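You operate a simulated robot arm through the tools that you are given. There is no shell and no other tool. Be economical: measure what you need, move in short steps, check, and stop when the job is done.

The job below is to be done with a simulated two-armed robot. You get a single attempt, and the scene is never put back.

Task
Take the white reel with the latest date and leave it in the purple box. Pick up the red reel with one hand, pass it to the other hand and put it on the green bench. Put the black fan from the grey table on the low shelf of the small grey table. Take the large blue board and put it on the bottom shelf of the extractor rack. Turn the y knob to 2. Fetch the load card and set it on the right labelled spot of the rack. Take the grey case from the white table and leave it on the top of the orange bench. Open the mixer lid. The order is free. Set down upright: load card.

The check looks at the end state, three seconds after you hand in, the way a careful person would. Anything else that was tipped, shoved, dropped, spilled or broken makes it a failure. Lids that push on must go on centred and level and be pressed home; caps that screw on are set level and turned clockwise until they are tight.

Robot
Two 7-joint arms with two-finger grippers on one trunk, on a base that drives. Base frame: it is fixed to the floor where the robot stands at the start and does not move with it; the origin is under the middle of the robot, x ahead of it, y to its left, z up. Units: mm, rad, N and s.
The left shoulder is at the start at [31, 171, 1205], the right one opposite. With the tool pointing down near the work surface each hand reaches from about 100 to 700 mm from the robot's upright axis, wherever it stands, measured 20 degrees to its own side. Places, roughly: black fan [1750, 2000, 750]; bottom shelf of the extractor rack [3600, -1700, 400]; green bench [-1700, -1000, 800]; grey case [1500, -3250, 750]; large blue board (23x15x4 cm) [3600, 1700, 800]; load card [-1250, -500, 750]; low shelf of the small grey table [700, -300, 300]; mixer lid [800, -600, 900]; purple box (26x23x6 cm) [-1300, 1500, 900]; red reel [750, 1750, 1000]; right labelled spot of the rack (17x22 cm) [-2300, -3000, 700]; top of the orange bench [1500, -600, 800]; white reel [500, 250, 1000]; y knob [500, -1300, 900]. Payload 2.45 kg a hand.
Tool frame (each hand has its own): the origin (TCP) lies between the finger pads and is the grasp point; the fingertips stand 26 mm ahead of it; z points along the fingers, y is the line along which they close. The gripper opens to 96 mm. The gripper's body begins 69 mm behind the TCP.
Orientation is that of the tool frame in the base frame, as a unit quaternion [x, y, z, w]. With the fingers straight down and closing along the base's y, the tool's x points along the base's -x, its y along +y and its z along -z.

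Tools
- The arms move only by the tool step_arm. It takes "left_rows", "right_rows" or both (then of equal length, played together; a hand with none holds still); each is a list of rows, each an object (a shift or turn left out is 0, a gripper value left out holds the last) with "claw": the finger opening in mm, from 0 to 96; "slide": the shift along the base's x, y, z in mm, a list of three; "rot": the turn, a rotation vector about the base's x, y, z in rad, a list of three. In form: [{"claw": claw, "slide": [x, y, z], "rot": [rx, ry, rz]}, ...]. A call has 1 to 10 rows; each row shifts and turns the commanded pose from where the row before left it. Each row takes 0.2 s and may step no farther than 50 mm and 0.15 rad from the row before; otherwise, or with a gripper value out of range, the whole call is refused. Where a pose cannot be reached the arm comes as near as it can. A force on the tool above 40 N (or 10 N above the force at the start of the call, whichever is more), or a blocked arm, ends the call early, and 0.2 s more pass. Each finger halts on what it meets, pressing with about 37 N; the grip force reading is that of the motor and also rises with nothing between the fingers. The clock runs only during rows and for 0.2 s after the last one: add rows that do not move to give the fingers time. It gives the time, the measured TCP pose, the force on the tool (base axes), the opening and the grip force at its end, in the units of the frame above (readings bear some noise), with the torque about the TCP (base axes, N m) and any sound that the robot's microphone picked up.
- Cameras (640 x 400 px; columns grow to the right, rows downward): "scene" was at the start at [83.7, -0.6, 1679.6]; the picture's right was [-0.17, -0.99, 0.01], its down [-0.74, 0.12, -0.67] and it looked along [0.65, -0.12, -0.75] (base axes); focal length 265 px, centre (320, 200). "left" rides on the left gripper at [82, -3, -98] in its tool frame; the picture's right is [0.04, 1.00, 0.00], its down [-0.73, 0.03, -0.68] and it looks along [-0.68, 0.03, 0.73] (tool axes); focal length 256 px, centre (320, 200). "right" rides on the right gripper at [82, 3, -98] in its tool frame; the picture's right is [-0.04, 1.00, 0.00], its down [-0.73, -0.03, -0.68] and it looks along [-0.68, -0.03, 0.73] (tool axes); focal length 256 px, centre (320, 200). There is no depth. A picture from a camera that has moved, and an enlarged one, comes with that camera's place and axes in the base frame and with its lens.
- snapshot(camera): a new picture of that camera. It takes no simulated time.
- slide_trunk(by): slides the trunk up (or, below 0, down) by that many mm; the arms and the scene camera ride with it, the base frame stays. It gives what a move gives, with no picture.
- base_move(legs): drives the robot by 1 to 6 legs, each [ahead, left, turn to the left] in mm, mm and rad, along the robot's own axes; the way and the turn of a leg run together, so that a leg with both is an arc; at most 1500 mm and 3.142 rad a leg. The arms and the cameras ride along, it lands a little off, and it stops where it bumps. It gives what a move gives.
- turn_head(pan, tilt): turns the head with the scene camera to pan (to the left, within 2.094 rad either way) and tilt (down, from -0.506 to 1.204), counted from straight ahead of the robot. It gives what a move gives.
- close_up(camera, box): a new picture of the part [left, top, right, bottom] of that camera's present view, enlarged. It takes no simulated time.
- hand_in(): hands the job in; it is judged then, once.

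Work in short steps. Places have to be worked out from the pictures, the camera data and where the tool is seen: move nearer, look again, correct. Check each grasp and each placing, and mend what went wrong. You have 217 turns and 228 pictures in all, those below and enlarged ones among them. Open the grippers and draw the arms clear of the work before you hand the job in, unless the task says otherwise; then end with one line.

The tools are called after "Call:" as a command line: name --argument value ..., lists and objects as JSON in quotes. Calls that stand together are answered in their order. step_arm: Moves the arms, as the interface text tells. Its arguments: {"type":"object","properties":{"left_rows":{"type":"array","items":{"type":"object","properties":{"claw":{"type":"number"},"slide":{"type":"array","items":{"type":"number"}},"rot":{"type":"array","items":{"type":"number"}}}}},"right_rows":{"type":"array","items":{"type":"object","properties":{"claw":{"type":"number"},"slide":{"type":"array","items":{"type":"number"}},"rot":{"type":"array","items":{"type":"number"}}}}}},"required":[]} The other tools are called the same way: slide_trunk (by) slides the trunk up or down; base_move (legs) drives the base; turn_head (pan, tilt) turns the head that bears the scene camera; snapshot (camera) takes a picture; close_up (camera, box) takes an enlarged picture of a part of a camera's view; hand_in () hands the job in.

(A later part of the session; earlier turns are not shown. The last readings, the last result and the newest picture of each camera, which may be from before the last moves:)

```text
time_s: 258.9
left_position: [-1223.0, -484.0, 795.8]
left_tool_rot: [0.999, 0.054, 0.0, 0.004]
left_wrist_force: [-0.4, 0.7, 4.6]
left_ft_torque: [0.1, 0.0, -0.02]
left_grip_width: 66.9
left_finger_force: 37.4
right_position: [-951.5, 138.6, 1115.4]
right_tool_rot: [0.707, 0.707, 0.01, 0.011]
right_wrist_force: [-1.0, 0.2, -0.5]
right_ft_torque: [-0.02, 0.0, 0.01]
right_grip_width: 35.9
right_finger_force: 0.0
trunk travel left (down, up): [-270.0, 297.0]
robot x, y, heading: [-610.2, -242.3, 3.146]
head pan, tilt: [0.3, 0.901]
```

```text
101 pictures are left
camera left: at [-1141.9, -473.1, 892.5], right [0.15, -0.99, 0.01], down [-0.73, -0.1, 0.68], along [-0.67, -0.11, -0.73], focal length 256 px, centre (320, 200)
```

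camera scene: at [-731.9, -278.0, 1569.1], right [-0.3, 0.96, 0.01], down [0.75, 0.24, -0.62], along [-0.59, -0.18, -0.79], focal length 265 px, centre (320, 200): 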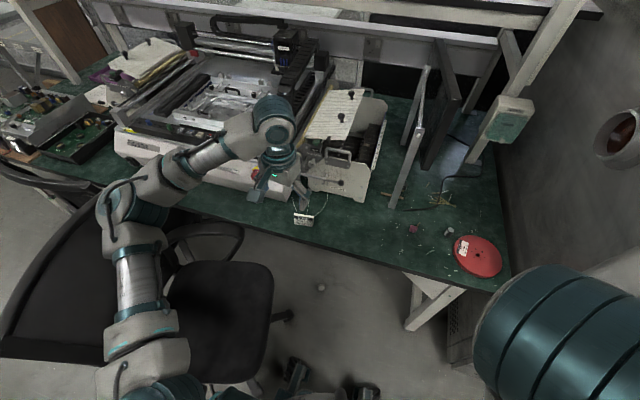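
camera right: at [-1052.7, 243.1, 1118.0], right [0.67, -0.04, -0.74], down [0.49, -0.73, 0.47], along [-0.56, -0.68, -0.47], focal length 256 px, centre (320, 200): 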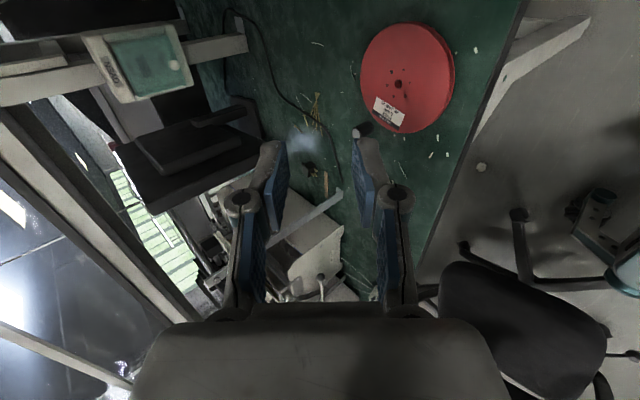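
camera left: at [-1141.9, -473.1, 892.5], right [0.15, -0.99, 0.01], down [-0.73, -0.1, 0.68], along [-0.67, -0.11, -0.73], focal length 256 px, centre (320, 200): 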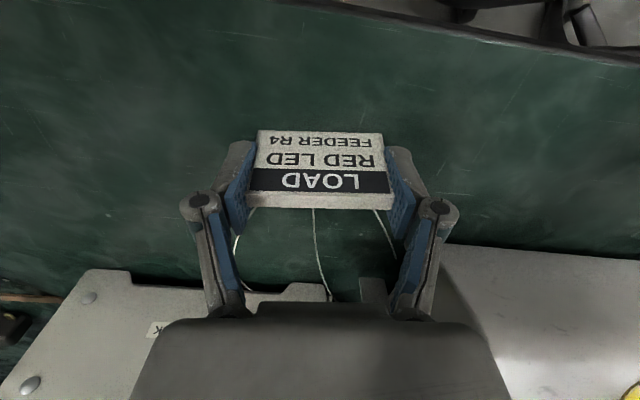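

Gripped at 67 mm. I lift it.

Call:
step_arm --left_rows '[{"slide": [0, 0, 25]}, {"slide": [0, 0, 30]}, {"slide": [0, 0, 35]}, {"slide": [0, 0, 35]}, {"slide": [0, 0, 35]}, {"slide": [0, 0, 35]}, {"slide": [0, 0, 35]}, {}]'

Call:
base_move --legs '[[-380, 0, 0]]'

Call:
snapshot --camera "left"

Call:
turn_head --pan 0.9 --tilt 0.4

Call:
snapshot --camera "scene"

```text
time_s: 260.7
left_position: [-1224.0, -486.1, 1024.8]
left_tool_rot: [0.999, 0.054, 0.001, 0.004]
left_wrist_force: [0.5, 0.9, -0.1]
left_ft_torque: [-0.01, -0.01, -0.01]
left_grip_width: 66.8
left_finger_force: 37.3
right_position: [-952.9, 138.1, 1115.4]
right_tool_rot: [0.707, 0.707, 0.011, 0.012]
right_wrist_force: [0.3, -0.1, 0.8]
right_ft_torque: [0.0, 0.01, -0.01]
right_grip_width: 35.9
right_finger_force: 0.1
trunk travel left (down, up): [-270.0, 297.0]
robot x, y, heading: [-608.4, -241.7, 3.141]
head pan, tilt: [0.3, 0.901]
```

```text
time_s: 263.1
left_position: [-845.9, -488.3, 1025.2]
left_tool_rot: [0.998, 0.057, 0.001, 0.005]
left_wrist_force: [0.2, -0.3, 0.0]
left_ft_torque: [0.01, 0.04, -0.02]
left_grip_width: 66.8
left_finger_force: 36.8
right_position: [-578.6, 137.2, 1115.2]
right_tool_rot: [0.705, 0.709, 0.011, 0.011]
right_wrist_force: [-0.2, 0.0, -0.5]
right_ft_torque: [0.01, 0.01, 0.02]
right_grip_width: 35.9
right_finger_force: 0.0
trunk travel left (down, up): [-270.0, 297.0]
robot x, y, heading: [-232.9, -238.7, -3.134]
head pan, tilt: [0.3, 0.901]
```

```text
100 pictures are left
camera left: at [-765.1, -476.9, 1122.5], right [0.15, -0.99, 0.01], down [-0.73, -0.11, 0.68], along [-0.67, -0.11, -0.73], focal length 256 px, centre (320, 200)
```

left: 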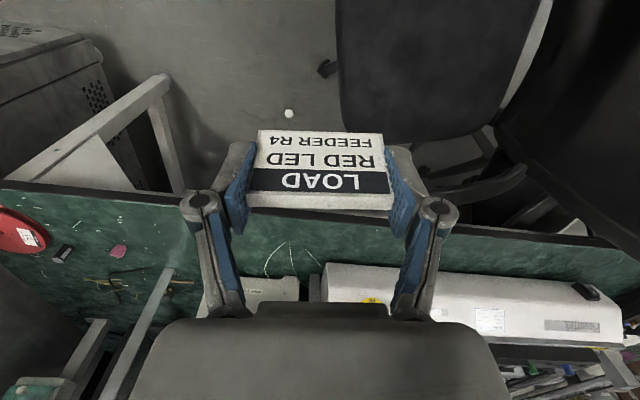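

```text
time_s: 264.1
left_position: [-841.9, -488.8, 1027.6]
left_tool_rot: [0.998, 0.058, -0.001, 0.004]
left_wrist_force: [0.4, -0.3, 0.2]
left_ft_torque: [-0.05, 0.0, -0.03]
left_grip_width: 66.9
left_finger_force: 36.7
right_position: [-575.4, 136.8, 1116.1]
right_tool_rot: [0.704, 0.71, 0.01, 0.01]
right_wrist_force: [-0.2, -0.3, -0.2]
right_ft_torque: [0.0, 0.0, -0.02]
right_grip_width: 36.1
right_finger_force: 0.1
trunk travel left (down, up): [-270.0, 297.0]
robot x, y, heading: [-235.2, -243.2, -3.135]
head pan, tilt: [0.901, 0.4]
```

```text
99 pictures are left
camera scene: at [-344.1, -316.1, 1612.0], right [-0.79, 0.62, 0.0], down [0.24, 0.31, -0.92], along [-0.57, -0.72, -0.39], focal length 265 px, centre (320, 200)
```

scene: 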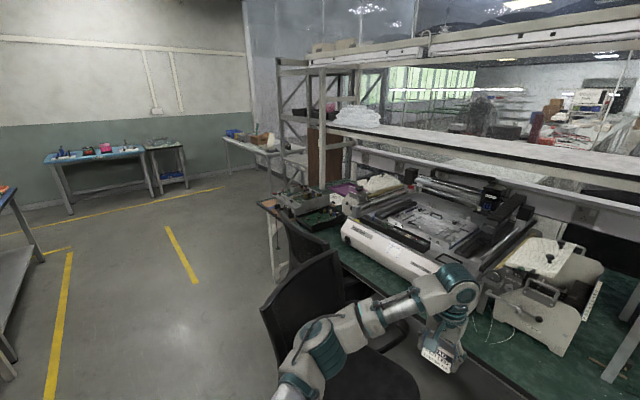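

Card in hand. I turn to face -y, drive down the aisle and look for the rack with labelled spots.

Call:
base_move --legs '[[0, 0, 1.565], [1500, 0, 0], [500, 0, 0]]'

Call:
turn_head --pan -0.9 --tilt 0.4

Call:
snapshot --camera "scene"

```text
time_s: 277.8
left_position: [48.8, -2821.0, 1027.7]
left_tool_rot: [0.661, 0.751, 0.001, 0.004]
left_wrist_force: [-0.2, 1.1, -0.5]
left_ft_torque: [-0.03, -0.02, 0.02]
left_grip_width: 66.9
left_finger_force: 37.5
right_position: [-579.3, -2562.5, 1117.0]
right_tool_rot: [-0.01, 1.0, 0.014, 0.001]
right_wrist_force: [-0.9, -0.4, 0.2]
right_ft_torque: [0.0, 0.02, -0.01]
right_grip_width: 36.0
right_finger_force: 0.1
trunk travel left (down, up): [-270.0, 297.0]
robot x, y, heading: [-208.9, -2218.1, -1.551]
head pan, tilt: [0.901, 0.4]
```

```text
time_s: 279.6
left_position: [49.6, -2818.6, 1028.2]
left_tool_rot: [0.661, 0.751, 0.0, 0.004]
left_wrist_force: [0.5, 0.3, 0.2]
left_ft_torque: [0.02, -0.01, -0.02]
left_grip_width: 66.7
left_finger_force: 36.6
right_position: [-580.5, -2559.7, 1117.9]
right_tool_rot: [-0.01, 1.0, 0.011, -0.001]
right_wrist_force: [0.6, 0.2, -0.4]
right_ft_torque: [0.0, 0.0, 0.01]
right_grip_width: 36.0
right_finger_force: 0.1
trunk travel left (down, up): [-270.0, 297.0]
robot x, y, heading: [-208.2, -2219.0, -1.549]
head pan, tilt: [-0.901, 0.4]
```

```text
98 pictures are left
camera scene: at [-275.5, -2329.7, 1612.2], right [-0.64, 0.77, 0.0], down [0.3, 0.25, -0.92], along [-0.71, -0.58, -0.39], focal length 265 px, centre (320, 200)
```

scene: 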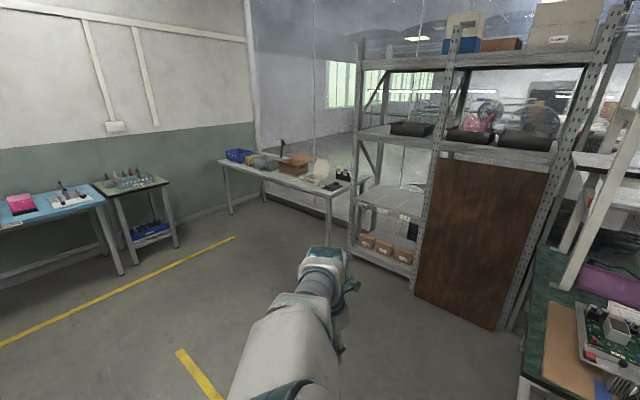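

I zoom on the rack's middle shelf and the white table.

Call:
close_up --camera "scene" --box '[330, 150, 450, 290]'

```text
2.86 times, centred on (390, 220) of scene
camera zoom: at [-275.5, -2329.7, 1612.2], right [-0.64, 0.77, 0.0], down [0.3, 0.25, -0.92], along [-0.71, -0.58, -0.39], focal length 757 px, centre (120, 143)
```

zoom: 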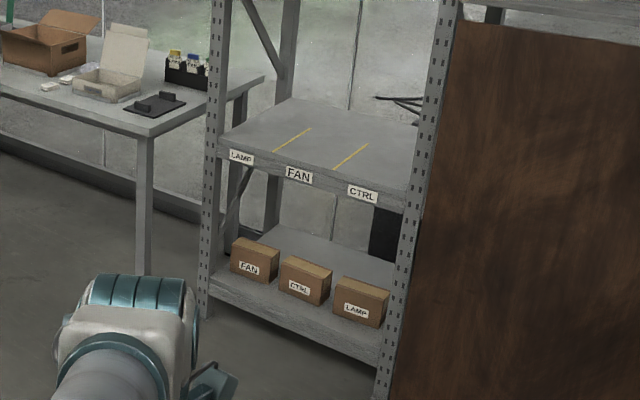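

The right spot is "CTRL" at about (-2250,-2985,700) on the middle shelf. I turn to face the rack and approach.

Call:
base_move --legs '[[0, 0, -1.59], [0, 520, 0], [950, 0, 0]]'

Call:
turn_head --pan 0.3 --tilt 0.6

Call:
snapshot --camera "scene"

```text
time_s: 291.1
left_position: [-1788.7, -2961.4, 1027.9]
left_tool_rot: [0.999, 0.046, -0.002, 0.002]
left_wrist_force: [0.6, -0.8, -0.3]
left_ft_torque: [0.05, -0.04, -0.03]
left_grip_width: 66.9
left_finger_force: 36.3
right_position: [-1507.6, -2340.5, 1118.8]
right_tool_rot: [0.713, 0.701, 0.009, 0.007]
right_wrist_force: [0.3, 0.3, -0.8]
right_ft_torque: [0.04, 0.02, 0.01]
right_grip_width: 36.1
right_finger_force: 0.0
trunk travel left (down, up): [-270.0, 297.0]
robot x, y, heading: [-1179.5, -2722.4, 3.118]
head pan, tilt: [-0.901, 0.4]
```

```text
time_s: 292.5
left_position: [-1786.7, -2948.7, 1031.7]
left_tool_rot: [0.999, 0.046, -0.005, 0.005]
left_wrist_force: [-0.7, 0.9, -0.4]
left_ft_torque: [-0.03, 0.0, -0.04]
left_grip_width: 66.9
left_finger_force: 36.9
right_position: [-1502.6, -2330.7, 1119.0]
right_tool_rot: [0.713, 0.701, 0.006, 0.009]
right_wrist_force: [0.6, 1.0, -0.1]
right_ft_torque: [0.0, 0.0, 0.0]
right_grip_width: 36.1
right_finger_force: 0.1
trunk travel left (down, up): [-270.0, 297.0]
robot x, y, heading: [-1175.4, -2716.9, 3.121]
head pan, tilt: [0.3, 0.6]
```

```text
96 pictures are left
camera scene: at [-1314.9, -2737.5, 1594.0], right [-0.28, 0.96, 0.0], down [0.55, 0.15, -0.82], along [-0.79, -0.23, -0.57], focal length 265 px, centre (320, 200)
```

scene: 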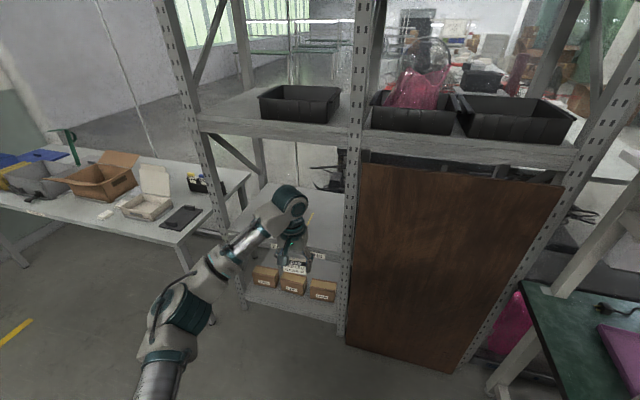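

I lower the trunk and drive forward so that the card enters the bay, then check with the left camera.

Call:
slide_trunk --by -170

Call:
base_move --legs '[[200, 0, 0.02]]'

Call:
snapshot --camera "left"

Call:
snapshot --camera "scene"

```text
time_s: 294.5
left_position: [-1785.6, -2956.0, 863.7]
left_tool_rot: [0.999, 0.046, -0.006, 0.004]
left_wrist_force: [0.8, 0.0, 1.3]
left_ft_torque: [-0.01, 0.01, 0.02]
left_grip_width: 67.0
left_finger_force: 37.3
right_position: [-1547.2, -2336.9, 875.6]
right_tool_rot: [0.707, 0.695, 0.092, 0.094]
right_wrist_force: [0.0, 0.0, 0.9]
right_ft_torque: [-0.03, 0.04, -0.03]
right_grip_width: 36.2
right_finger_force: 0.1
trunk travel left (down, up): [-100.0, 467.0]
robot x, y, heading: [-1177.1, -2720.4, 3.124]
head pan, tilt: [0.3, 0.6]
```

```text
time_s: 296.1
left_position: [-1981.6, -2965.8, 860.3]
left_tool_rot: [0.998, 0.055, -0.005, 0.003]
left_wrist_force: [0.0, -0.1, -0.1]
left_ft_torque: [-0.02, -0.01, 0.02]
left_grip_width: 67.1
left_finger_force: 36.6
right_position: [-1755.1, -2342.6, 876.0]
right_tool_rot: [0.701, 0.701, 0.094, 0.093]
right_wrist_force: [0.8, 0.2, -0.4]
right_ft_torque: [-0.03, 0.0, 0.01]
right_grip_width: 35.8
right_finger_force: 0.0
trunk travel left (down, up): [-100.0, 467.0]
robot x, y, heading: [-1381.0, -2717.0, -3.138]
head pan, tilt: [0.3, 0.6]
```

```text
95 pictures are left
camera left: at [-1899.8, -2954.9, 958.0], right [0.15, -0.99, 0.01], down [-0.72, -0.11, 0.68], along [-0.68, -0.11, -0.73], focal length 256 px, centre (320, 200)
```

left: 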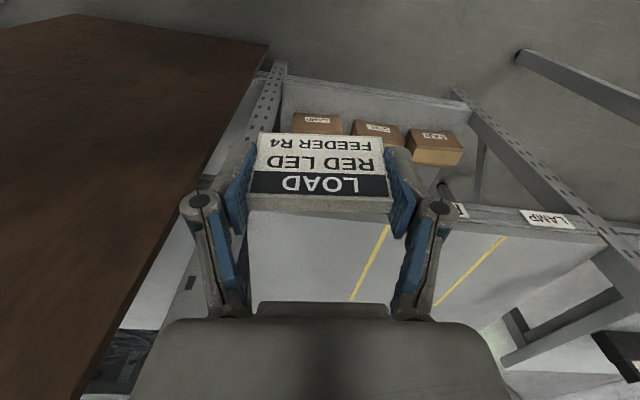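

```text
94 pictures are left
camera scene: at [-1678.5, -2742.0, 1402.1], right [-0.3, 0.95, 0.0], down [0.54, 0.17, -0.82], along [-0.78, -0.25, -0.57], focal length 265 px, centre (320, 200)
```

scene: 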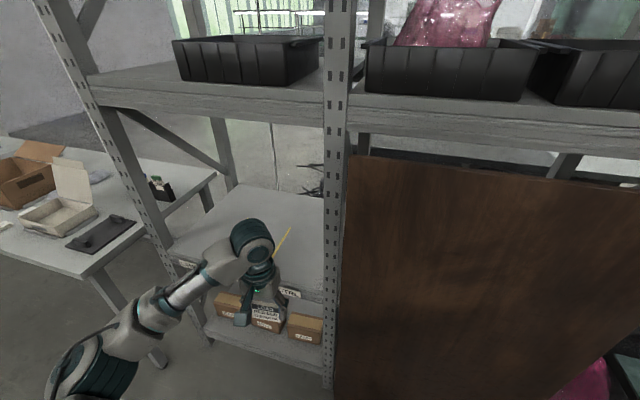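

The CTRL spot centre works out at (-2280,-3005). I retract the right hand a bit, then drive 250 mm ahead and 40 mm left.

Call:
step_arm --right_rows '[{"slide": [25, 0, 20]}, {"slide": [25, 0, 20]}, {"slide": [25, 0, 20]}, {"slide": [25, 0, 20]}]'

Call:
base_move --legs '[[250, 38, 0]]'

Call:
step_arm --left_rows '[{}, {}, {}, {}, {}, {}]'

Call:
snapshot --camera "left"

Call:
snapshot --camera "scene"

```text
time_s: 297.1
left_position: [-1977.7, -2970.0, 863.3]
left_tool_rot: [0.998, 0.055, -0.008, 0.001]
left_wrist_force: [0.3, 0.1, -0.3]
left_ft_torque: [-0.01, 0.0, 0.03]
left_grip_width: 67.0
left_finger_force: 36.9
right_position: [-1671.4, -2293.7, 942.9]
right_tool_rot: [0.701, 0.702, 0.093, 0.09]
right_wrist_force: [-0.5, 0.1, -1.3]
right_ft_torque: [-0.02, -0.01, 0.0]
right_grip_width: 36.1
right_finger_force: 0.0
right hand out of reach, approached as far as the arm can: row 1, 2, 3, 4
trunk travel left (down, up): [-100.0, 467.0]
robot x, y, heading: [-1380.5, -2721.5, -3.146]
head pan, tilt: [0.3, 0.6]
```

```text
time_s: 298.9
left_position: [-2230.7, -3008.0, 863.8]
left_tool_rot: [0.998, 0.056, -0.006, 0.002]
left_wrist_force: [-0.5, -0.7, -0.1]
left_ft_torque: [-0.01, -0.01, 0.01]
left_grip_width: 67.1
left_finger_force: 36.7
right_position: [-1925.5, -2330.2, 942.9]
right_tool_rot: [0.7, 0.703, 0.093, 0.091]
right_wrist_force: [0.7, -0.5, 0.1]
right_ft_torque: [0.02, -0.01, -0.03]
right_grip_width: 36.2
right_finger_force: 0.0
trunk travel left (down, up): [-100.0, 467.0]
robot x, y, heading: [-1633.9, -2754.3, -3.137]
head pan, tilt: [0.3, 0.6]
```

```text
time_s: 300.3
left_position: [-2225.7, -3008.5, 866.5]
left_tool_rot: [0.998, 0.056, -0.009, 0.001]
left_wrist_force: [-1.2, 0.2, 0.5]
left_ft_torque: [0.02, -0.02, 0.01]
left_grip_width: 66.6
left_finger_force: 37.2
right_position: [-1921.0, -2330.3, 945.6]
right_tool_rot: [0.7, 0.702, 0.092, 0.088]
right_wrist_force: [0.3, -0.9, -0.2]
right_ft_torque: [0.0, -0.01, 0.0]
right_grip_width: 36.0
right_finger_force: 0.1
trunk travel left (down, up): [-100.0, 467.0]
robot x, y, heading: [-1634.8, -2760.5, -3.135]
head pan, tilt: [0.3, 0.6]
```

```text
93 pictures are left
camera left: at [-2142.8, -2996.9, 962.7], right [0.15, -0.99, 0.0], down [-0.71, -0.11, 0.69], along [-0.68, -0.11, -0.72], focal length 256 px, centre (320, 200)
```

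left: 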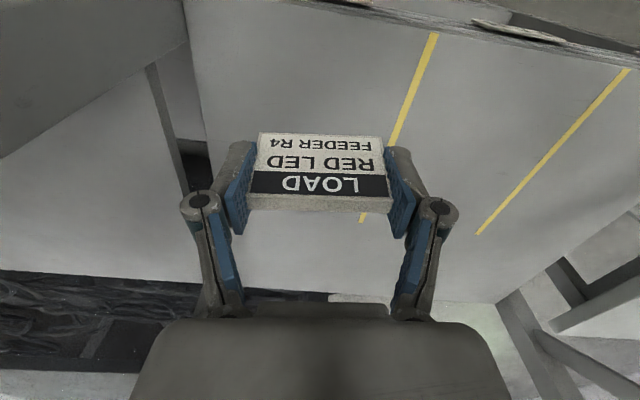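

```text
92 pictures are left
camera scene: at [-1929.9, -2785.9, 1402.1], right [-0.3, 0.95, 0.0], down [0.54, 0.17, -0.82], along [-0.78, -0.25, -0.57], focal length 265 px, centre (320, 200)
```

scene: 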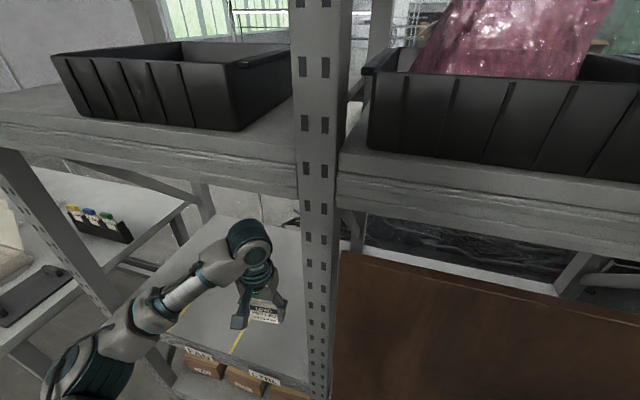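

Spot centre ≈(-2288,-3010). I edge forward, straighten the yaw and lower gradually to the shelf.

Call:
base_move --legs '[[40, 0, 0]]'

Call:
step_arm --left_rows '[{"slide": [-8, 0, -20], "rot": [0, 0, -0.11]}, {"slide": [-8, 0, -30]}, {"slide": [0, 0, -30]}, {"slide": [0, 0, -15]}, {}, {}, {}]'

Call:
snapshot --camera "left"

```text
time_s: 301.2
left_position: [-2266.9, -3008.9, 866.0]
left_tool_rot: [0.999, 0.054, -0.008, 0.002]
left_wrist_force: [-0.4, 0.5, -0.8]
left_ft_torque: [0.0, -0.03, -0.01]
left_grip_width: 67.0
left_finger_force: 36.8
right_position: [-1962.9, -2331.4, 945.6]
right_tool_rot: [0.701, 0.702, 0.091, 0.09]
right_wrist_force: [0.0, -0.2, 0.0]
right_ft_torque: [-0.01, 0.0, 0.0]
right_grip_width: 35.9
right_finger_force: 0.1
trunk travel left (down, up): [-100.0, 467.0]
robot x, y, heading: [-1666.2, -2757.5, -3.146]
head pan, tilt: [0.3, 0.6]
```

```text
time_s: 302.8
left_position: [-2280.0, -3008.9, 773.4]
left_tool_rot: [1.0, 0.0, -0.011, 0.001]
left_wrist_force: [-0.2, 0.1, 0.0]
left_ft_torque: [0.0, -0.02, -0.01]
left_grip_width: 67.0
left_finger_force: 36.3
right_position: [-1956.4, -2329.6, 946.2]
right_tool_rot: [0.701, 0.702, 0.09, 0.088]
right_wrist_force: [0.5, -0.1, 0.1]
right_ft_torque: [0.0, -0.02, 0.0]
right_grip_width: 36.1
right_finger_force: 0.0
trunk travel left (down, up): [-100.0, 467.0]
robot x, y, heading: [-1669.6, -2757.4, -3.14]
head pan, tilt: [0.3, 0.6]
```

```text
91 pictures are left
camera left: at [-2194.9, -3006.2, 869.0], right [0.04, -1.0, 0.0], down [-0.72, -0.03, 0.69], along [-0.69, -0.03, -0.72], focal length 256 px, centre (320, 200)
```

left: 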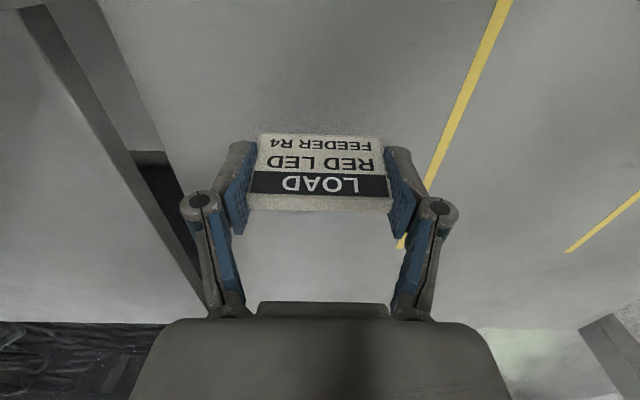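

Still above the shelf; I lower in small steps until contact.

Call:
step_arm --left_rows '[{"slide": [0, 0, -6], "rot": [0, -0.022, 0]}, {"slide": [0, 0, -6]}, {"slide": [0, 0, -5]}, {}]'

Call:
step_arm --left_rows '[{"slide": [0, 0, -5]}, {"slide": [0, 0, -4]}, {}]'

Call:
step_arm --left_rows '[{"slide": [0, 0, -4]}, {"slide": [0, 0, -4]}, {}]'

Call:
snapshot --camera "left"

```text
time_s: 303.8
left_position: [-2278.8, -3007.8, 756.0]
left_tool_rot: [1.0, 0.0, 0.001, 0.001]
left_wrist_force: [-0.2, -0.2, 0.0]
left_ft_torque: [0.01, 0.01, -0.03]
left_grip_width: 67.0
left_finger_force: 37.5
right_position: [-1956.8, -2329.7, 946.2]
right_tool_rot: [0.701, 0.702, 0.089, 0.088]
right_wrist_force: [-0.5, -0.1, -0.4]
right_ft_torque: [-0.04, 0.01, -0.01]
right_grip_width: 35.8
right_finger_force: 0.1
trunk travel left (down, up): [-100.0, 467.0]
robot x, y, heading: [-1671.5, -2763.2, -3.142]
head pan, tilt: [0.3, 0.6]
```

```text
time_s: 304.6
left_position: [-2278.2, -3006.7, 747.1]
left_tool_rot: [1.0, 0.0, 0.001, 0.001]
left_wrist_force: [0.2, -0.5, 0.2]
left_ft_torque: [0.0, 0.01, 0.02]
left_grip_width: 67.0
left_finger_force: 37.0
right_position: [-1957.3, -2330.2, 946.1]
right_tool_rot: [0.7, 0.703, 0.09, 0.089]
right_wrist_force: [-0.2, 0.5, 0.0]
right_ft_torque: [0.02, -0.04, -0.02]
right_grip_width: 36.0
right_finger_force: 0.0
trunk travel left (down, up): [-100.0, 467.0]
robot x, y, heading: [-1671.8, -2754.2, -3.141]
head pan, tilt: [0.3, 0.6]
```

```text
time_s: 305.4
left_position: [-2278.5, -3007.9, 738.6]
left_tool_rot: [1.0, 0.0, 0.0, 0.001]
left_wrist_force: [0.0, 0.0, -0.5]
left_ft_torque: [-0.03, -0.01, 0.02]
left_grip_width: 66.9
left_finger_force: 37.4
right_position: [-1955.9, -2329.7, 945.6]
right_tool_rot: [0.701, 0.702, 0.089, 0.088]
right_wrist_force: [-0.2, -0.6, 0.0]
right_ft_torque: [0.02, 0.02, -0.01]
right_grip_width: 35.7
right_finger_force: 0.0
trunk travel left (down, up): [-100.0, 467.0]
robot x, y, heading: [-1670.1, -2757.1, -3.139]
head pan, tilt: [0.3, 0.6]
```

```text
90 pictures are left
camera left: at [-2196.1, -3005.3, 837.2], right [0.04, -1.0, 0.0], down [-0.73, -0.03, 0.68], along [-0.68, -0.03, -0.73], focal length 256 px, centre (320, 200)
```

left: 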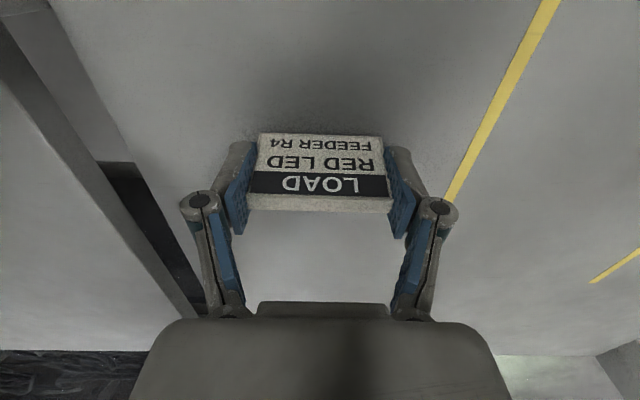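

Shadow shows it's close; I continue downward.

Call:
step_arm --left_rows '[{"slide": [0, 0, -5]}, {"slide": [0, 0, -5]}, {}]'

Call:
step_arm --left_rows '[{"slide": [0, 0, -5]}, {"slide": [0, 0, -5]}, {}]'

Call:
step_arm --left_rows '[{"slide": [0, 0, -5]}, {}]'

Call:
snapshot --camera "left"

```text
time_s: 306.2
left_position: [-2278.7, -3006.3, 733.4]
left_tool_rot: [1.0, 0.001, -0.004, 0.0]
left_wrist_force: [-3.2, -4.5, 25.6]
left_ft_torque: [0.16, -0.03, 0.01]
left_grip_width: 67.3
left_finger_force: 37.0
right_position: [-1955.5, -2330.2, 947.5]
right_tool_rot: [0.701, 0.702, 0.089, 0.088]
right_wrist_force: [-0.2, 0.4, -1.1]
right_ft_torque: [0.0, 0.01, 0.0]
right_grip_width: 35.8
right_finger_force: 0.0
trunk travel left (down, up): [-100.0, 467.0]
robot x, y, heading: [-1674.9, -2754.2, -3.141]
head pan, tilt: [0.3, 0.6]
```

```text
time_s: 307.0
left_position: [-2276.9, -3006.1, 720.8]
left_tool_rot: [1.0, 0.0, -0.002, 0.0]
left_wrist_force: [-1.0, -4.7, 32.5]
left_ft_torque: [-0.15, 0.06, 0.03]
left_grip_width: 67.4
left_finger_force: 36.9
right_position: [-1954.3, -2329.5, 945.9]
right_tool_rot: [0.701, 0.703, 0.088, 0.088]
right_wrist_force: [0.6, -0.2, -0.3]
right_ft_torque: [0.0, -0.02, -0.01]
right_grip_width: 35.9
right_finger_force: 0.0
trunk travel left (down, up): [-100.0, 467.0]
robot x, y, heading: [-1669.7, -2758.9, -3.142]
head pan, tilt: [0.3, 0.6]
```

```text
time_s: 307.4
left_position: [-2276.7, -3006.0, 722.1]
left_tool_rot: [1.0, 0.0, -0.004, 0.0]
left_wrist_force: [9.5, 0.1, 18.0]
left_ft_torque: [-0.13, -0.24, 0.04]
left_grip_width: 67.4
left_finger_force: 36.6
right_position: [-1953.4, -2329.7, 944.7]
right_tool_rot: [0.701, 0.702, 0.088, 0.088]
right_wrist_force: [0.0, 0.2, -0.2]
right_ft_torque: [0.0, 0.01, -0.01]
right_grip_width: 35.9
right_finger_force: 0.1
trunk travel left (down, up): [-100.0, 467.0]
robot x, y, heading: [-1668.3, -2755.2, -3.139]
head pan, tilt: [0.3, 0.6]
stopped in row 2 (left hand): the force on the tool passed its limit at 44 N (the readings are from after the stop); the commanded pose is now the measured one
```

```text
89 pictures are left
camera left: at [-2193.0, -3004.1, 818.3], right [0.04, -1.0, 0.0], down [-0.73, -0.03, 0.69], along [-0.69, -0.03, -0.73], focal length 256 px, centre (320, 200)
```

left: 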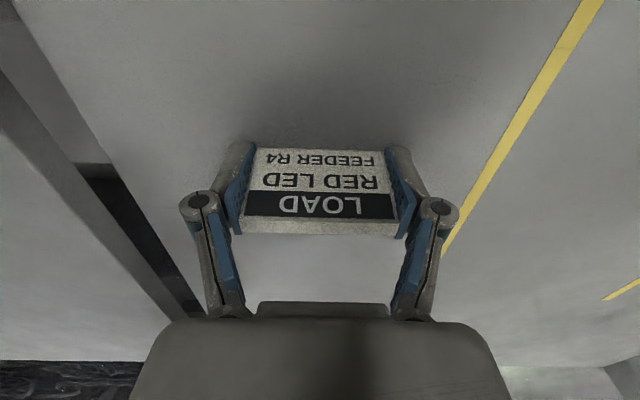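

The card rests on the shelf. I open and lift straight up.

Call:
step_arm --left_rows '[{"slide": [0, 0, 2], "claw": 80}, {"claw": 92}, {}, {"slide": [0, 0, 20]}, {"slide": [0, 0, 30]}, {"slide": [0, 0, 30]}, {"slide": [0, 0, 30]}, {}]'

Call:
snapshot --camera "left"

```text
time_s: 309.2
left_position: [-2277.4, -3009.6, 829.7]
left_tool_rot: [1.0, -0.001, -0.004, -0.001]
left_wrist_force: [-0.1, -0.8, 0.0]
left_ft_torque: [-0.01, -0.04, 0.01]
left_grip_width: 92.4
left_finger_force: 0.1
right_position: [-1955.0, -2330.7, 945.6]
right_tool_rot: [0.701, 0.702, 0.088, 0.087]
right_wrist_force: [-0.5, -0.2, -0.8]
right_ft_torque: [0.03, 0.0, 0.01]
right_grip_width: 35.8
right_finger_force: 0.1
trunk travel left (down, up): [-100.0, 467.0]
robot x, y, heading: [-1675.2, -2755.3, -3.142]
head pan, tilt: [0.3, 0.6]
```

```text
88 pictures are left
camera left: at [-2194.5, -3006.5, 927.8], right [0.04, -1.0, 0.0], down [-0.73, -0.03, 0.68], along [-0.68, -0.03, -0.73], focal length 256 px, centre (320, 200)
```

left: 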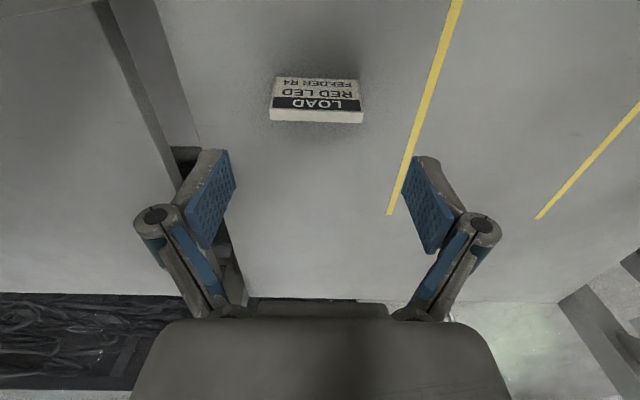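

The load card stands upright on the right spot. Next the grey case: I back out, turn to face +x and drive across.

Call:
base_move --legs '[[-550, 0, 0], [0, 0, 1.57], [0, 0, 1.57], [0, -600, 0], [1200, 0, 0]]'

Call:
slide_trunk --by 250

Call:
turn_head --pan 0.0 --tilt 0.45

Call:
snapshot --camera "scene"

```text
time_s: 327.7
left_position: [552.4, -3063.8, 834.0]
left_tool_rot: [-0.017, 1.0, 0.004, -0.005]
left_wrist_force: [0.6, 0.3, 0.7]
left_ft_torque: [0.0, 0.0, -0.02]
left_grip_width: 92.0
left_finger_force: 0.0
right_position: [253.5, -3752.1, 947.3]
right_tool_rot: [0.712, -0.691, -0.086, 0.092]
right_wrist_force: [0.0, 0.7, -0.6]
right_ft_torque: [0.0, 0.02, 0.0]
right_grip_width: 36.1
right_finger_force: 0.0
trunk travel left (down, up): [-100.0, 467.0]
robot x, y, heading: [-34.7, -3338.1, 0.032]
head pan, tilt: [0.3, 0.6]
stopped in leg 5: the force on the tool passed its limit at 106 N (the readings are from after the stop); the commanded pose is now the measured one
```

```text
time_s: 330.3
left_position: [551.5, -3064.4, 1084.5]
left_tool_rot: [-0.017, 1.0, 0.003, -0.004]
left_wrist_force: [0.6, -0.3, -0.2]
left_ft_torque: [-0.01, -0.03, 0.01]
left_grip_width: 92.0
left_finger_force: 0.0
right_position: [252.6, -3752.7, 1199.1]
right_tool_rot: [0.712, -0.692, -0.083, 0.087]
right_wrist_force: [-0.5, 0.0, -0.1]
right_ft_torque: [-0.04, 0.03, 0.0]
right_grip_width: 36.1
right_finger_force: 0.0
trunk travel left (down, up): [-350.0, 217.0]
robot x, y, heading: [-33.5, -3332.8, 0.029]
head pan, tilt: [0.3, 0.6]
```

```text
time_s: 331.1
left_position: [551.8, -3064.5, 1084.9]
left_tool_rot: [-0.016, 1.0, 0.003, -0.003]
left_wrist_force: [0.0, -0.9, -0.3]
left_ft_torque: [-0.02, 0.04, -0.03]
left_grip_width: 92.0
left_finger_force: 0.1
right_position: [252.0, -3754.4, 1200.8]
right_tool_rot: [0.712, -0.692, -0.083, 0.086]
right_wrist_force: [0.5, -0.8, 1.1]
right_ft_torque: [-0.02, 0.0, 0.01]
right_grip_width: 36.0
right_finger_force: 0.0
trunk travel left (down, up): [-350.0, 217.0]
robot x, y, heading: [-34.9, -3335.1, 0.026]
head pan, tilt: [0.0, 0.45]
```

```text
87 pictures are left
camera scene: at [71.8, -3331.4, 1688.2], right [0.03, -1.0, 0.0], down [-0.44, -0.01, -0.9], along [0.9, 0.03, -0.44], focal length 265 px, centre (320, 200)
```

scene: 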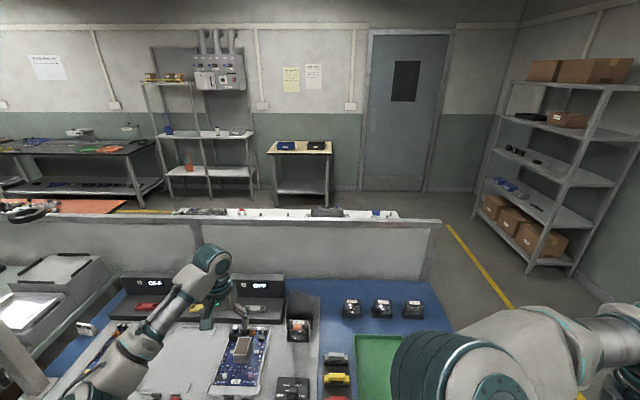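

The left hand bumped something on the blue bench. I look closely to see whether anything was displaced.

Call:
snapshot --camera "left"

Call:
turn_head --pan 0.25 --tilt 0.95

Call:
snapshot --camera "scene"

```text
86 pictures are left
camera left: at [472.0, -3072.6, 1184.2], right [-0.07, 1.0, 0.01], down [0.74, 0.05, 0.67], along [0.67, 0.05, -0.74], focal length 256 px, centre (320, 200)
```

left: 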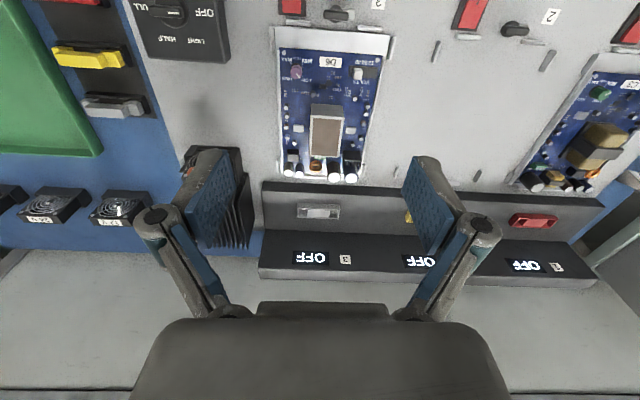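

```text
time_s: 332.1
left_position: [551.6, -3065.3, 1084.8]
left_tool_rot: [-0.017, 1.0, 0.003, -0.004]
left_wrist_force: [-0.6, -0.4, 0.5]
left_ft_torque: [0.01, 0.02, 0.0]
left_grip_width: 91.9
left_finger_force: 0.1
right_position: [253.5, -3753.5, 1199.2]
right_tool_rot: [0.712, -0.692, -0.083, 0.087]
right_wrist_force: [0.0, -0.2, -0.7]
right_ft_torque: [-0.01, 0.0, 0.0]
right_grip_width: 36.1
right_finger_force: 0.0
trunk travel left (down, up): [-350.0, 217.0]
robot x, y, heading: [-35.6, -3333.8, 0.029]
head pan, tilt: [0.25, 0.949]
```

```text
85 pictures are left
camera scene: at [49.6, -3314.2, 1646.4], right [0.28, -0.96, 0.0], down [-0.78, -0.22, -0.58], along [0.56, 0.16, -0.81], focal length 265 px, centre (320, 200)
```

scene: 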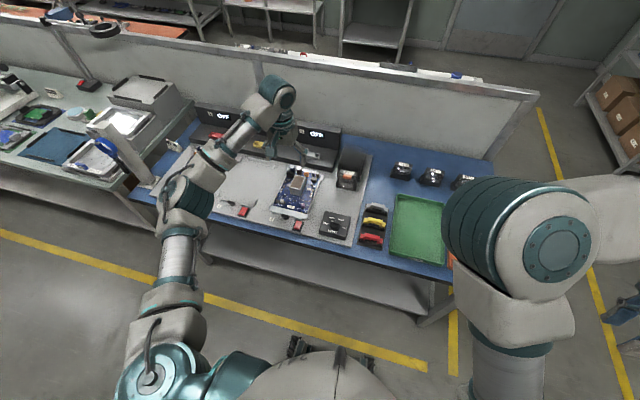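

I compare the middle board with its neighbour in a close-up.

Call:
close_up --camera "left" --box '[240, 0, 640, 260]'

Call:
close_up --camera "scene" --box '[170, 110, 400, 250]'

```text
1.54 times, centred on (440, 130) of left
camera zoom: at [471.9, -3072.6, 1184.3], right [-0.07, 1.0, 0.01], down [0.74, 0.05, 0.67], along [0.67, 0.05, -0.74], focal length 394 px, centre (135, 308)
```

zoom: 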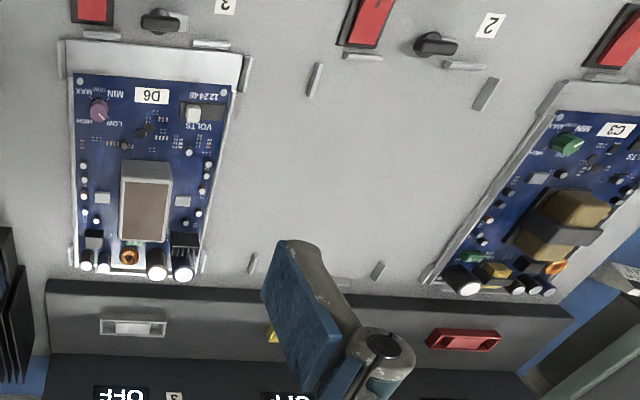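

```text
2.78 times, centred on (285, 180) of scene
camera zoom: at [49.6, -3314.2, 1646.4], right [0.28, -0.96, 0.0], down [-0.78, -0.22, -0.58], along [0.56, 0.16, -0.81], focal length 737 px, centre (417, 256)
```

zoom: 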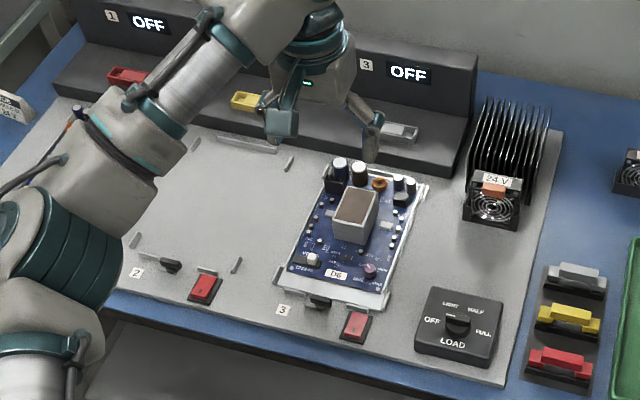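

Boards sit properly in their nests, nothing displaced. I back off and drive around the bench end into the far aisle.

Call:
base_move --legs '[[-250, 0, 0], [0, -950, -0.03], [1500, 0, 0], [1150, 0, 0]]'

Call:
turn_head --pan 1.9 --tilt 0.5

Call:
snapshot --camera "scene"

```text
time_s: 351.0
left_position: [3004.1, -3988.8, 1083.9]
left_tool_rot: [-0.004, 1.0, -0.001, -0.004]
left_wrist_force: [-0.4, 0.3, -0.2]
left_ft_torque: [-0.07, -0.02, 0.01]
left_grip_width: 92.0
left_finger_force: 0.0
right_position: [2686.8, -4667.9, 1203.2]
right_tool_rot: [0.703, -0.701, -0.081, 0.09]
right_wrist_force: [0.9, -0.1, -0.7]
right_ft_torque: [-0.02, 0.03, 0.0]
right_grip_width: 36.0
right_finger_force: 0.1
trunk travel left (down, up): [-350.0, 217.0]
robot x, y, heading: [2411.9, -4249.7, 0.006]
head pan, tilt: [0.25, 0.949]
```

```text
time_s: 352.7
left_position: [3001.5, -3995.5, 1087.6]
left_tool_rot: [-0.004, 1.0, 0.002, -0.002]
left_wrist_force: [0.4, 0.3, -0.8]
left_ft_torque: [0.0, -0.01, 0.02]
left_grip_width: 92.1
left_finger_force: 0.0
right_position: [2683.3, -4676.0, 1200.1]
right_tool_rot: [0.703, -0.701, -0.082, 0.085]
right_wrist_force: [0.0, 0.7, -0.6]
right_ft_torque: [-0.02, -0.04, 0.02]
right_grip_width: 35.8
right_finger_force: 0.0
trunk travel left (down, up): [-350.0, 217.0]
robot x, y, heading: [2412.6, -4250.6, -0.003]
head pan, tilt: [1.901, 0.499]
```

```text
82 pictures are left
camera scene: at [2396.2, -4167.1, 1684.3], right [0.95, 0.33, 0.0], down [0.15, -0.45, -0.88], along [-0.29, 0.83, -0.48], focal length 265 px, centre (320, 200)
```

scene: 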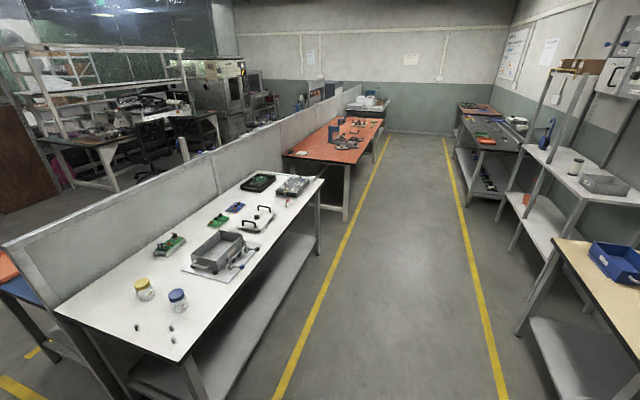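

I zoom on the white table's grey case.

Call:
close_up --camera "scene" --box '[140, 160, 340, 310]'

Call:
close_up --camera "scene" --box '[270, 80, 450, 200]'

```text
2.67 times, centred on (240, 235) of scene
camera zoom: at [2396.2, -4167.1, 1684.3], right [0.95, 0.33, 0.0], down [0.15, -0.45, -0.88], along [-0.29, 0.83, -0.48], focal length 706 px, centre (533, 107)
```

zoom: 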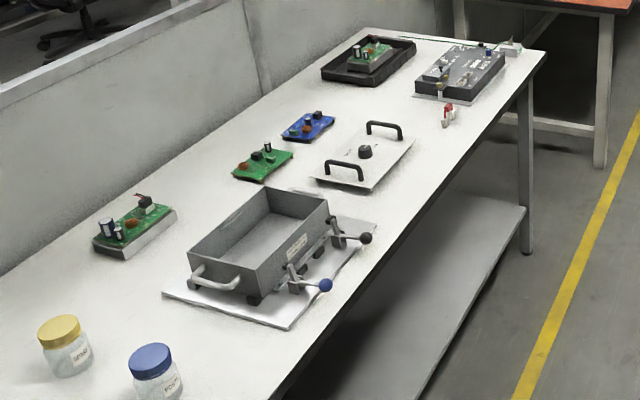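

```text
3.33 times, centred on (360, 140) of scene
camera zoom: at [2396.2, -4167.1, 1684.3], right [0.95, 0.33, 0.0], down [0.15, -0.45, -0.88], along [-0.29, 0.83, -0.48], focal length 883 px, centre (187, 400)
```

zoom: 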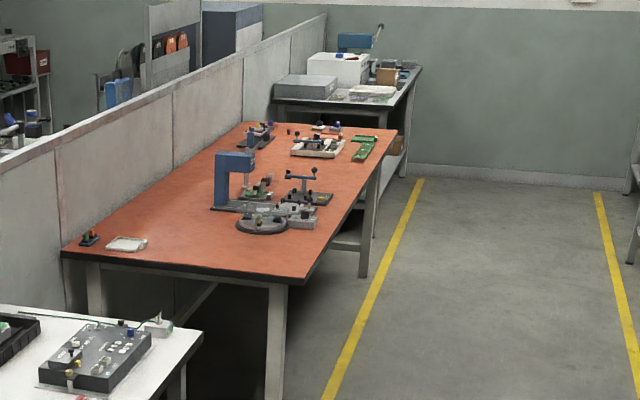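

The case is an open metal box (≈x 1474–1640, y -3430…-3235) with latches on the aisle side. I'll pinch its aisle-side wall with the right hand. I set the arms, turn to face -x and approach.

Call:
step_arm --right_rows '[{"slide": [35, 14, -5], "rot": [0, -0.117, 0]}, {"slide": [35, 14, -5], "rot": [0, -0.117, 0]}, {"slide": [35, 14, -10]}, {"slide": [35, 14, -10]}, {"slide": [35, 14, -10]}, {"slide": [35, 14, -10]}, {"slide": [35, 14, -10]}, {"slide": [35, 12, -10], "claw": 50}]' --left_rows '[{"slide": [-20, 0, 10]}, {"slide": [-20, 0, 10]}, {"slide": [-20, 0, 10]}, {"slide": [-20, 0, 10]}, {"slide": [-20, 0, 10]}, {"slide": [-20, 0, 10]}, {"slide": [-20, 0, 10]}, {}]'

Call:
base_move --legs '[[0, 0, 1.57], [0, 0, 1.57], [0, -600, 0]]'

Call:
turn_head --pan -0.35 --tilt 0.75

Call:
snapshot --camera "scene"

```text
time_s: 354.5
left_position: [2863.3, -3996.6, 1156.8]
left_tool_rot: [-0.005, 1.0, 0.003, -0.003]
left_wrist_force: [0.1, -0.1, 0.2]
left_ft_torque: [0.01, 0.01, 0.04]
left_grip_width: 91.8
left_finger_force: 0.1
right_position: [2967.5, -4568.0, 1131.7]
right_tool_rot: [0.708, -0.706, -0.001, 0.004]
right_wrist_force: [0.9, 0.7, 0.2]
right_ft_torque: [0.01, 0.03, -0.02]
right_grip_width: 50.1
right_finger_force: 0.0
trunk travel left (down, up): [-350.0, 217.0]
robot x, y, heading: [2413.4, -4250.3, 0.008]
head pan, tilt: [1.901, 0.499]
```

```text
time_s: 365.5
left_position: [1961.2, -3918.6, 1156.4]
left_tool_rot: [1.0, 0.001, 0.002, 0.0]
left_wrist_force: [-0.3, -0.2, 0.5]
left_ft_torque: [-0.01, 0.04, 0.0]
left_grip_width: 92.1
left_finger_force: 0.0
right_position: [1861.1, -3346.4, 1134.0]
right_tool_rot: [0.707, 0.707, 0.005, -0.002]
right_wrist_force: [0.4, 1.0, -0.5]
right_ft_torque: [0.01, -0.02, -0.01]
right_grip_width: 50.0
right_finger_force: 0.0
trunk travel left (down, up): [-350.0, 217.0]
robot x, y, heading: [2412.1, -3660.8, 3.136]
head pan, tilt: [1.901, 0.499]
```

```text
time_s: 367.6
left_position: [1964.6, -3904.4, 1159.9]
left_tool_rot: [1.0, 0.001, 0.001, 0.006]
left_wrist_force: [0.6, -0.4, -0.2]
left_ft_torque: [-0.01, -0.01, 0.0]
left_grip_width: 91.8
left_finger_force: 0.1
right_position: [1866.3, -3331.9, 1132.5]
right_tool_rot: [0.708, 0.707, 0.001, 0.0]
right_wrist_force: [0.8, 0.4, 0.8]
right_ft_torque: [-0.01, 0.02, -0.01]
right_grip_width: 50.1
right_finger_force: 0.0
trunk travel left (down, up): [-350.0, 217.0]
robot x, y, heading: [2412.2, -3655.6, 3.138]
head pan, tilt: [-0.351, 0.75]
```

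```text
79 pictures are left
camera scene: at [2323.5, -3628.6, 1661.8], right [0.35, 0.94, 0.0], down [0.64, -0.24, -0.73], along [-0.68, 0.25, -0.69], focal length 265 px, centre (320, 200)
```

scene: 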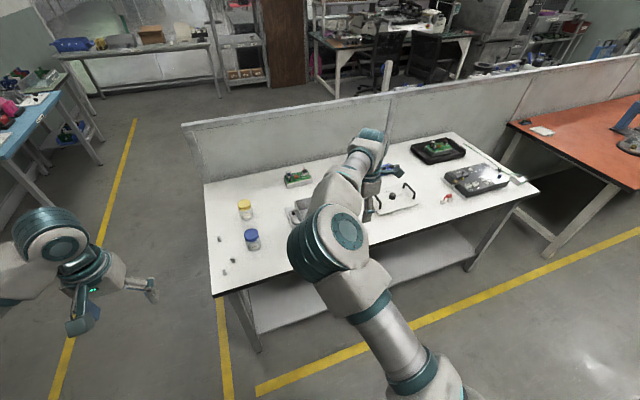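

I drive 140 mm forward and look down with the right camera.

Call:
base_move --legs '[[140, 0, 0]]'

Call:
step_arm --right_rows '[{}, {}, {}, {}, {}, {}]'

Call:
snapshot --camera "right"

```text
time_s: 368.9
left_position: [1830.3, -3911.4, 1160.2]
left_tool_rot: [1.0, 0.002, 0.0, 0.003]
left_wrist_force: [0.2, -0.7, 0.6]
left_ft_torque: [0.01, -0.01, 0.02]
left_grip_width: 92.0
left_finger_force: 0.1
right_position: [1729.4, -3338.8, 1135.5]
right_tool_rot: [0.707, 0.707, 0.002, -0.003]
right_wrist_force: [0.6, -0.4, 1.0]
right_ft_torque: [0.04, 0.02, 0.0]
right_grip_width: 49.9
right_finger_force: 0.0
trunk travel left (down, up): [-350.0, 217.0]
robot x, y, heading: [2277.1, -3660.3, 3.145]
head pan, tilt: [-0.351, 0.75]
```

```text
time_s: 370.3
left_position: [1831.6, -3909.8, 1161.0]
left_tool_rot: [1.0, 0.002, 0.0, 0.004]
left_wrist_force: [-0.4, 1.0, 0.4]
left_ft_torque: [0.02, 0.0, -0.01]
left_grip_width: 91.7
left_finger_force: 0.0
right_position: [1730.8, -3336.2, 1135.7]
right_tool_rot: [0.707, 0.707, 0.001, -0.002]
right_wrist_force: [0.4, 0.3, 0.5]
right_ft_torque: [0.02, -0.01, 0.0]
right_grip_width: 49.9
right_finger_force: 0.1
trunk travel left (down, up): [-350.0, 217.0]
robot x, y, heading: [2277.1, -3655.2, 3.136]
head pan, tilt: [-0.351, 0.75]
```

```text
78 pictures are left
camera right: at [1734.8, -3256.5, 1233.5], right [1.0, -0.04, 0.0], down [-0.03, -0.74, 0.68], along [-0.03, -0.68, -0.74], focal length 256 px, centre (320, 200)
```

right: 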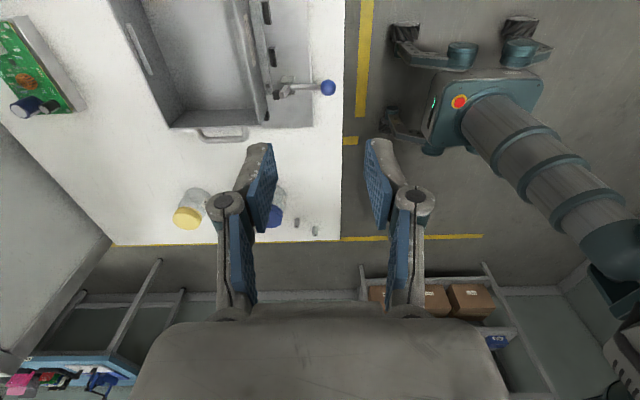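

I move the hand over the wall (x≈1615) and look again from above.

Call:
step_arm --right_rows '[{"slide": [-30, 0, -20]}, {"slide": [-30, 0, -20]}, {"slide": [-30, 0, -20]}, {"slide": [-25, 0, -20]}, {"slide": [0, 0, -30]}, {}, {}, {}]'

Call:
snapshot --camera "right"

```text
time_s: 372.1
left_position: [1832.3, -3910.3, 1161.3]
left_tool_rot: [1.0, 0.001, -0.001, 0.005]
left_wrist_force: [0.4, -0.3, -0.5]
left_ft_torque: [0.03, -0.02, -0.01]
left_grip_width: 91.9
left_finger_force: 0.1
right_position: [1616.7, -3337.4, 1024.0]
right_tool_rot: [0.707, 0.707, 0.001, -0.001]
right_wrist_force: [-0.9, -0.2, -0.4]
right_ft_torque: [0.03, 0.02, 0.02]
right_grip_width: 50.0
right_finger_force: 0.0
trunk travel left (down, up): [-350.0, 217.0]
robot x, y, heading: [2275.3, -3659.4, 3.141]
head pan, tilt: [-0.351, 0.75]
```

```text
77 pictures are left
camera right: at [1619.6, -3256.4, 1121.6], right [1.0, -0.04, 0.0], down [-0.03, -0.74, 0.68], along [-0.03, -0.68, -0.74], focal length 256 px, centre (320, 200)
```

right: 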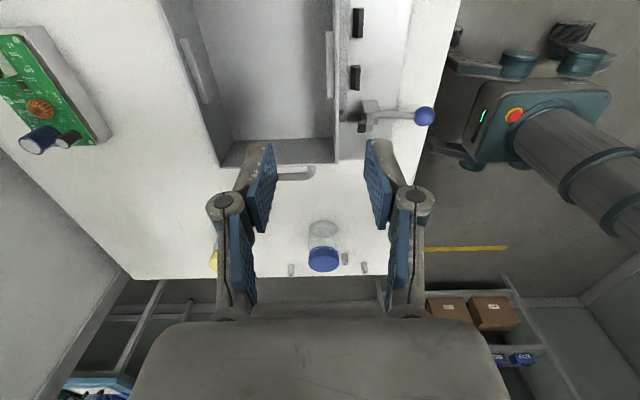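

Wall top edge at x≈1633, with a free gap between black bits near y≈-3326. I align and descend to z≈880, then check.

Call:
step_arm --right_rows '[{"slide": [16, 11, -25]}, {"slide": [0, 0, -40]}, {"slide": [0, 0, -40]}, {"slide": [0, 0, -35]}, {}, {}, {}]'

Call:
snapshot --camera "right"

```text
time_s: 373.7
left_position: [1831.1, -3909.6, 1161.5]
left_tool_rot: [1.0, 0.002, 0.001, 0.004]
left_wrist_force: [-0.6, 0.2, -0.1]
left_ft_torque: [0.0, 0.0, -0.01]
left_grip_width: 92.0
left_finger_force: 0.1
right_position: [1633.1, -3325.1, 887.3]
right_tool_rot: [0.707, 0.707, 0.0, -0.002]
right_wrist_force: [-0.9, -0.4, 0.1]
right_ft_torque: [0.0, 0.0, 0.02]
right_grip_width: 49.9
right_finger_force: 0.1
trunk travel left (down, up): [-350.0, 217.0]
robot x, y, heading: [2280.3, -3659.1, 3.143]
head pan, tilt: [-0.351, 0.75]
```

```text
76 pictures are left
camera right: at [1637.4, -3244.8, 983.7], right [1.0, -0.04, 0.0], down [-0.03, -0.74, 0.68], along [-0.03, -0.68, -0.74], focal length 256 px, centre (320, 200)
```

right: 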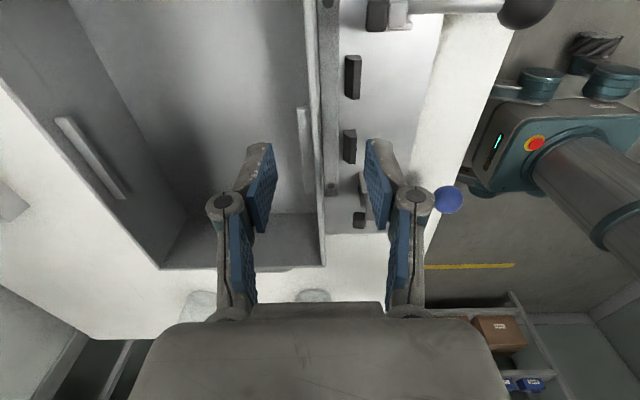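

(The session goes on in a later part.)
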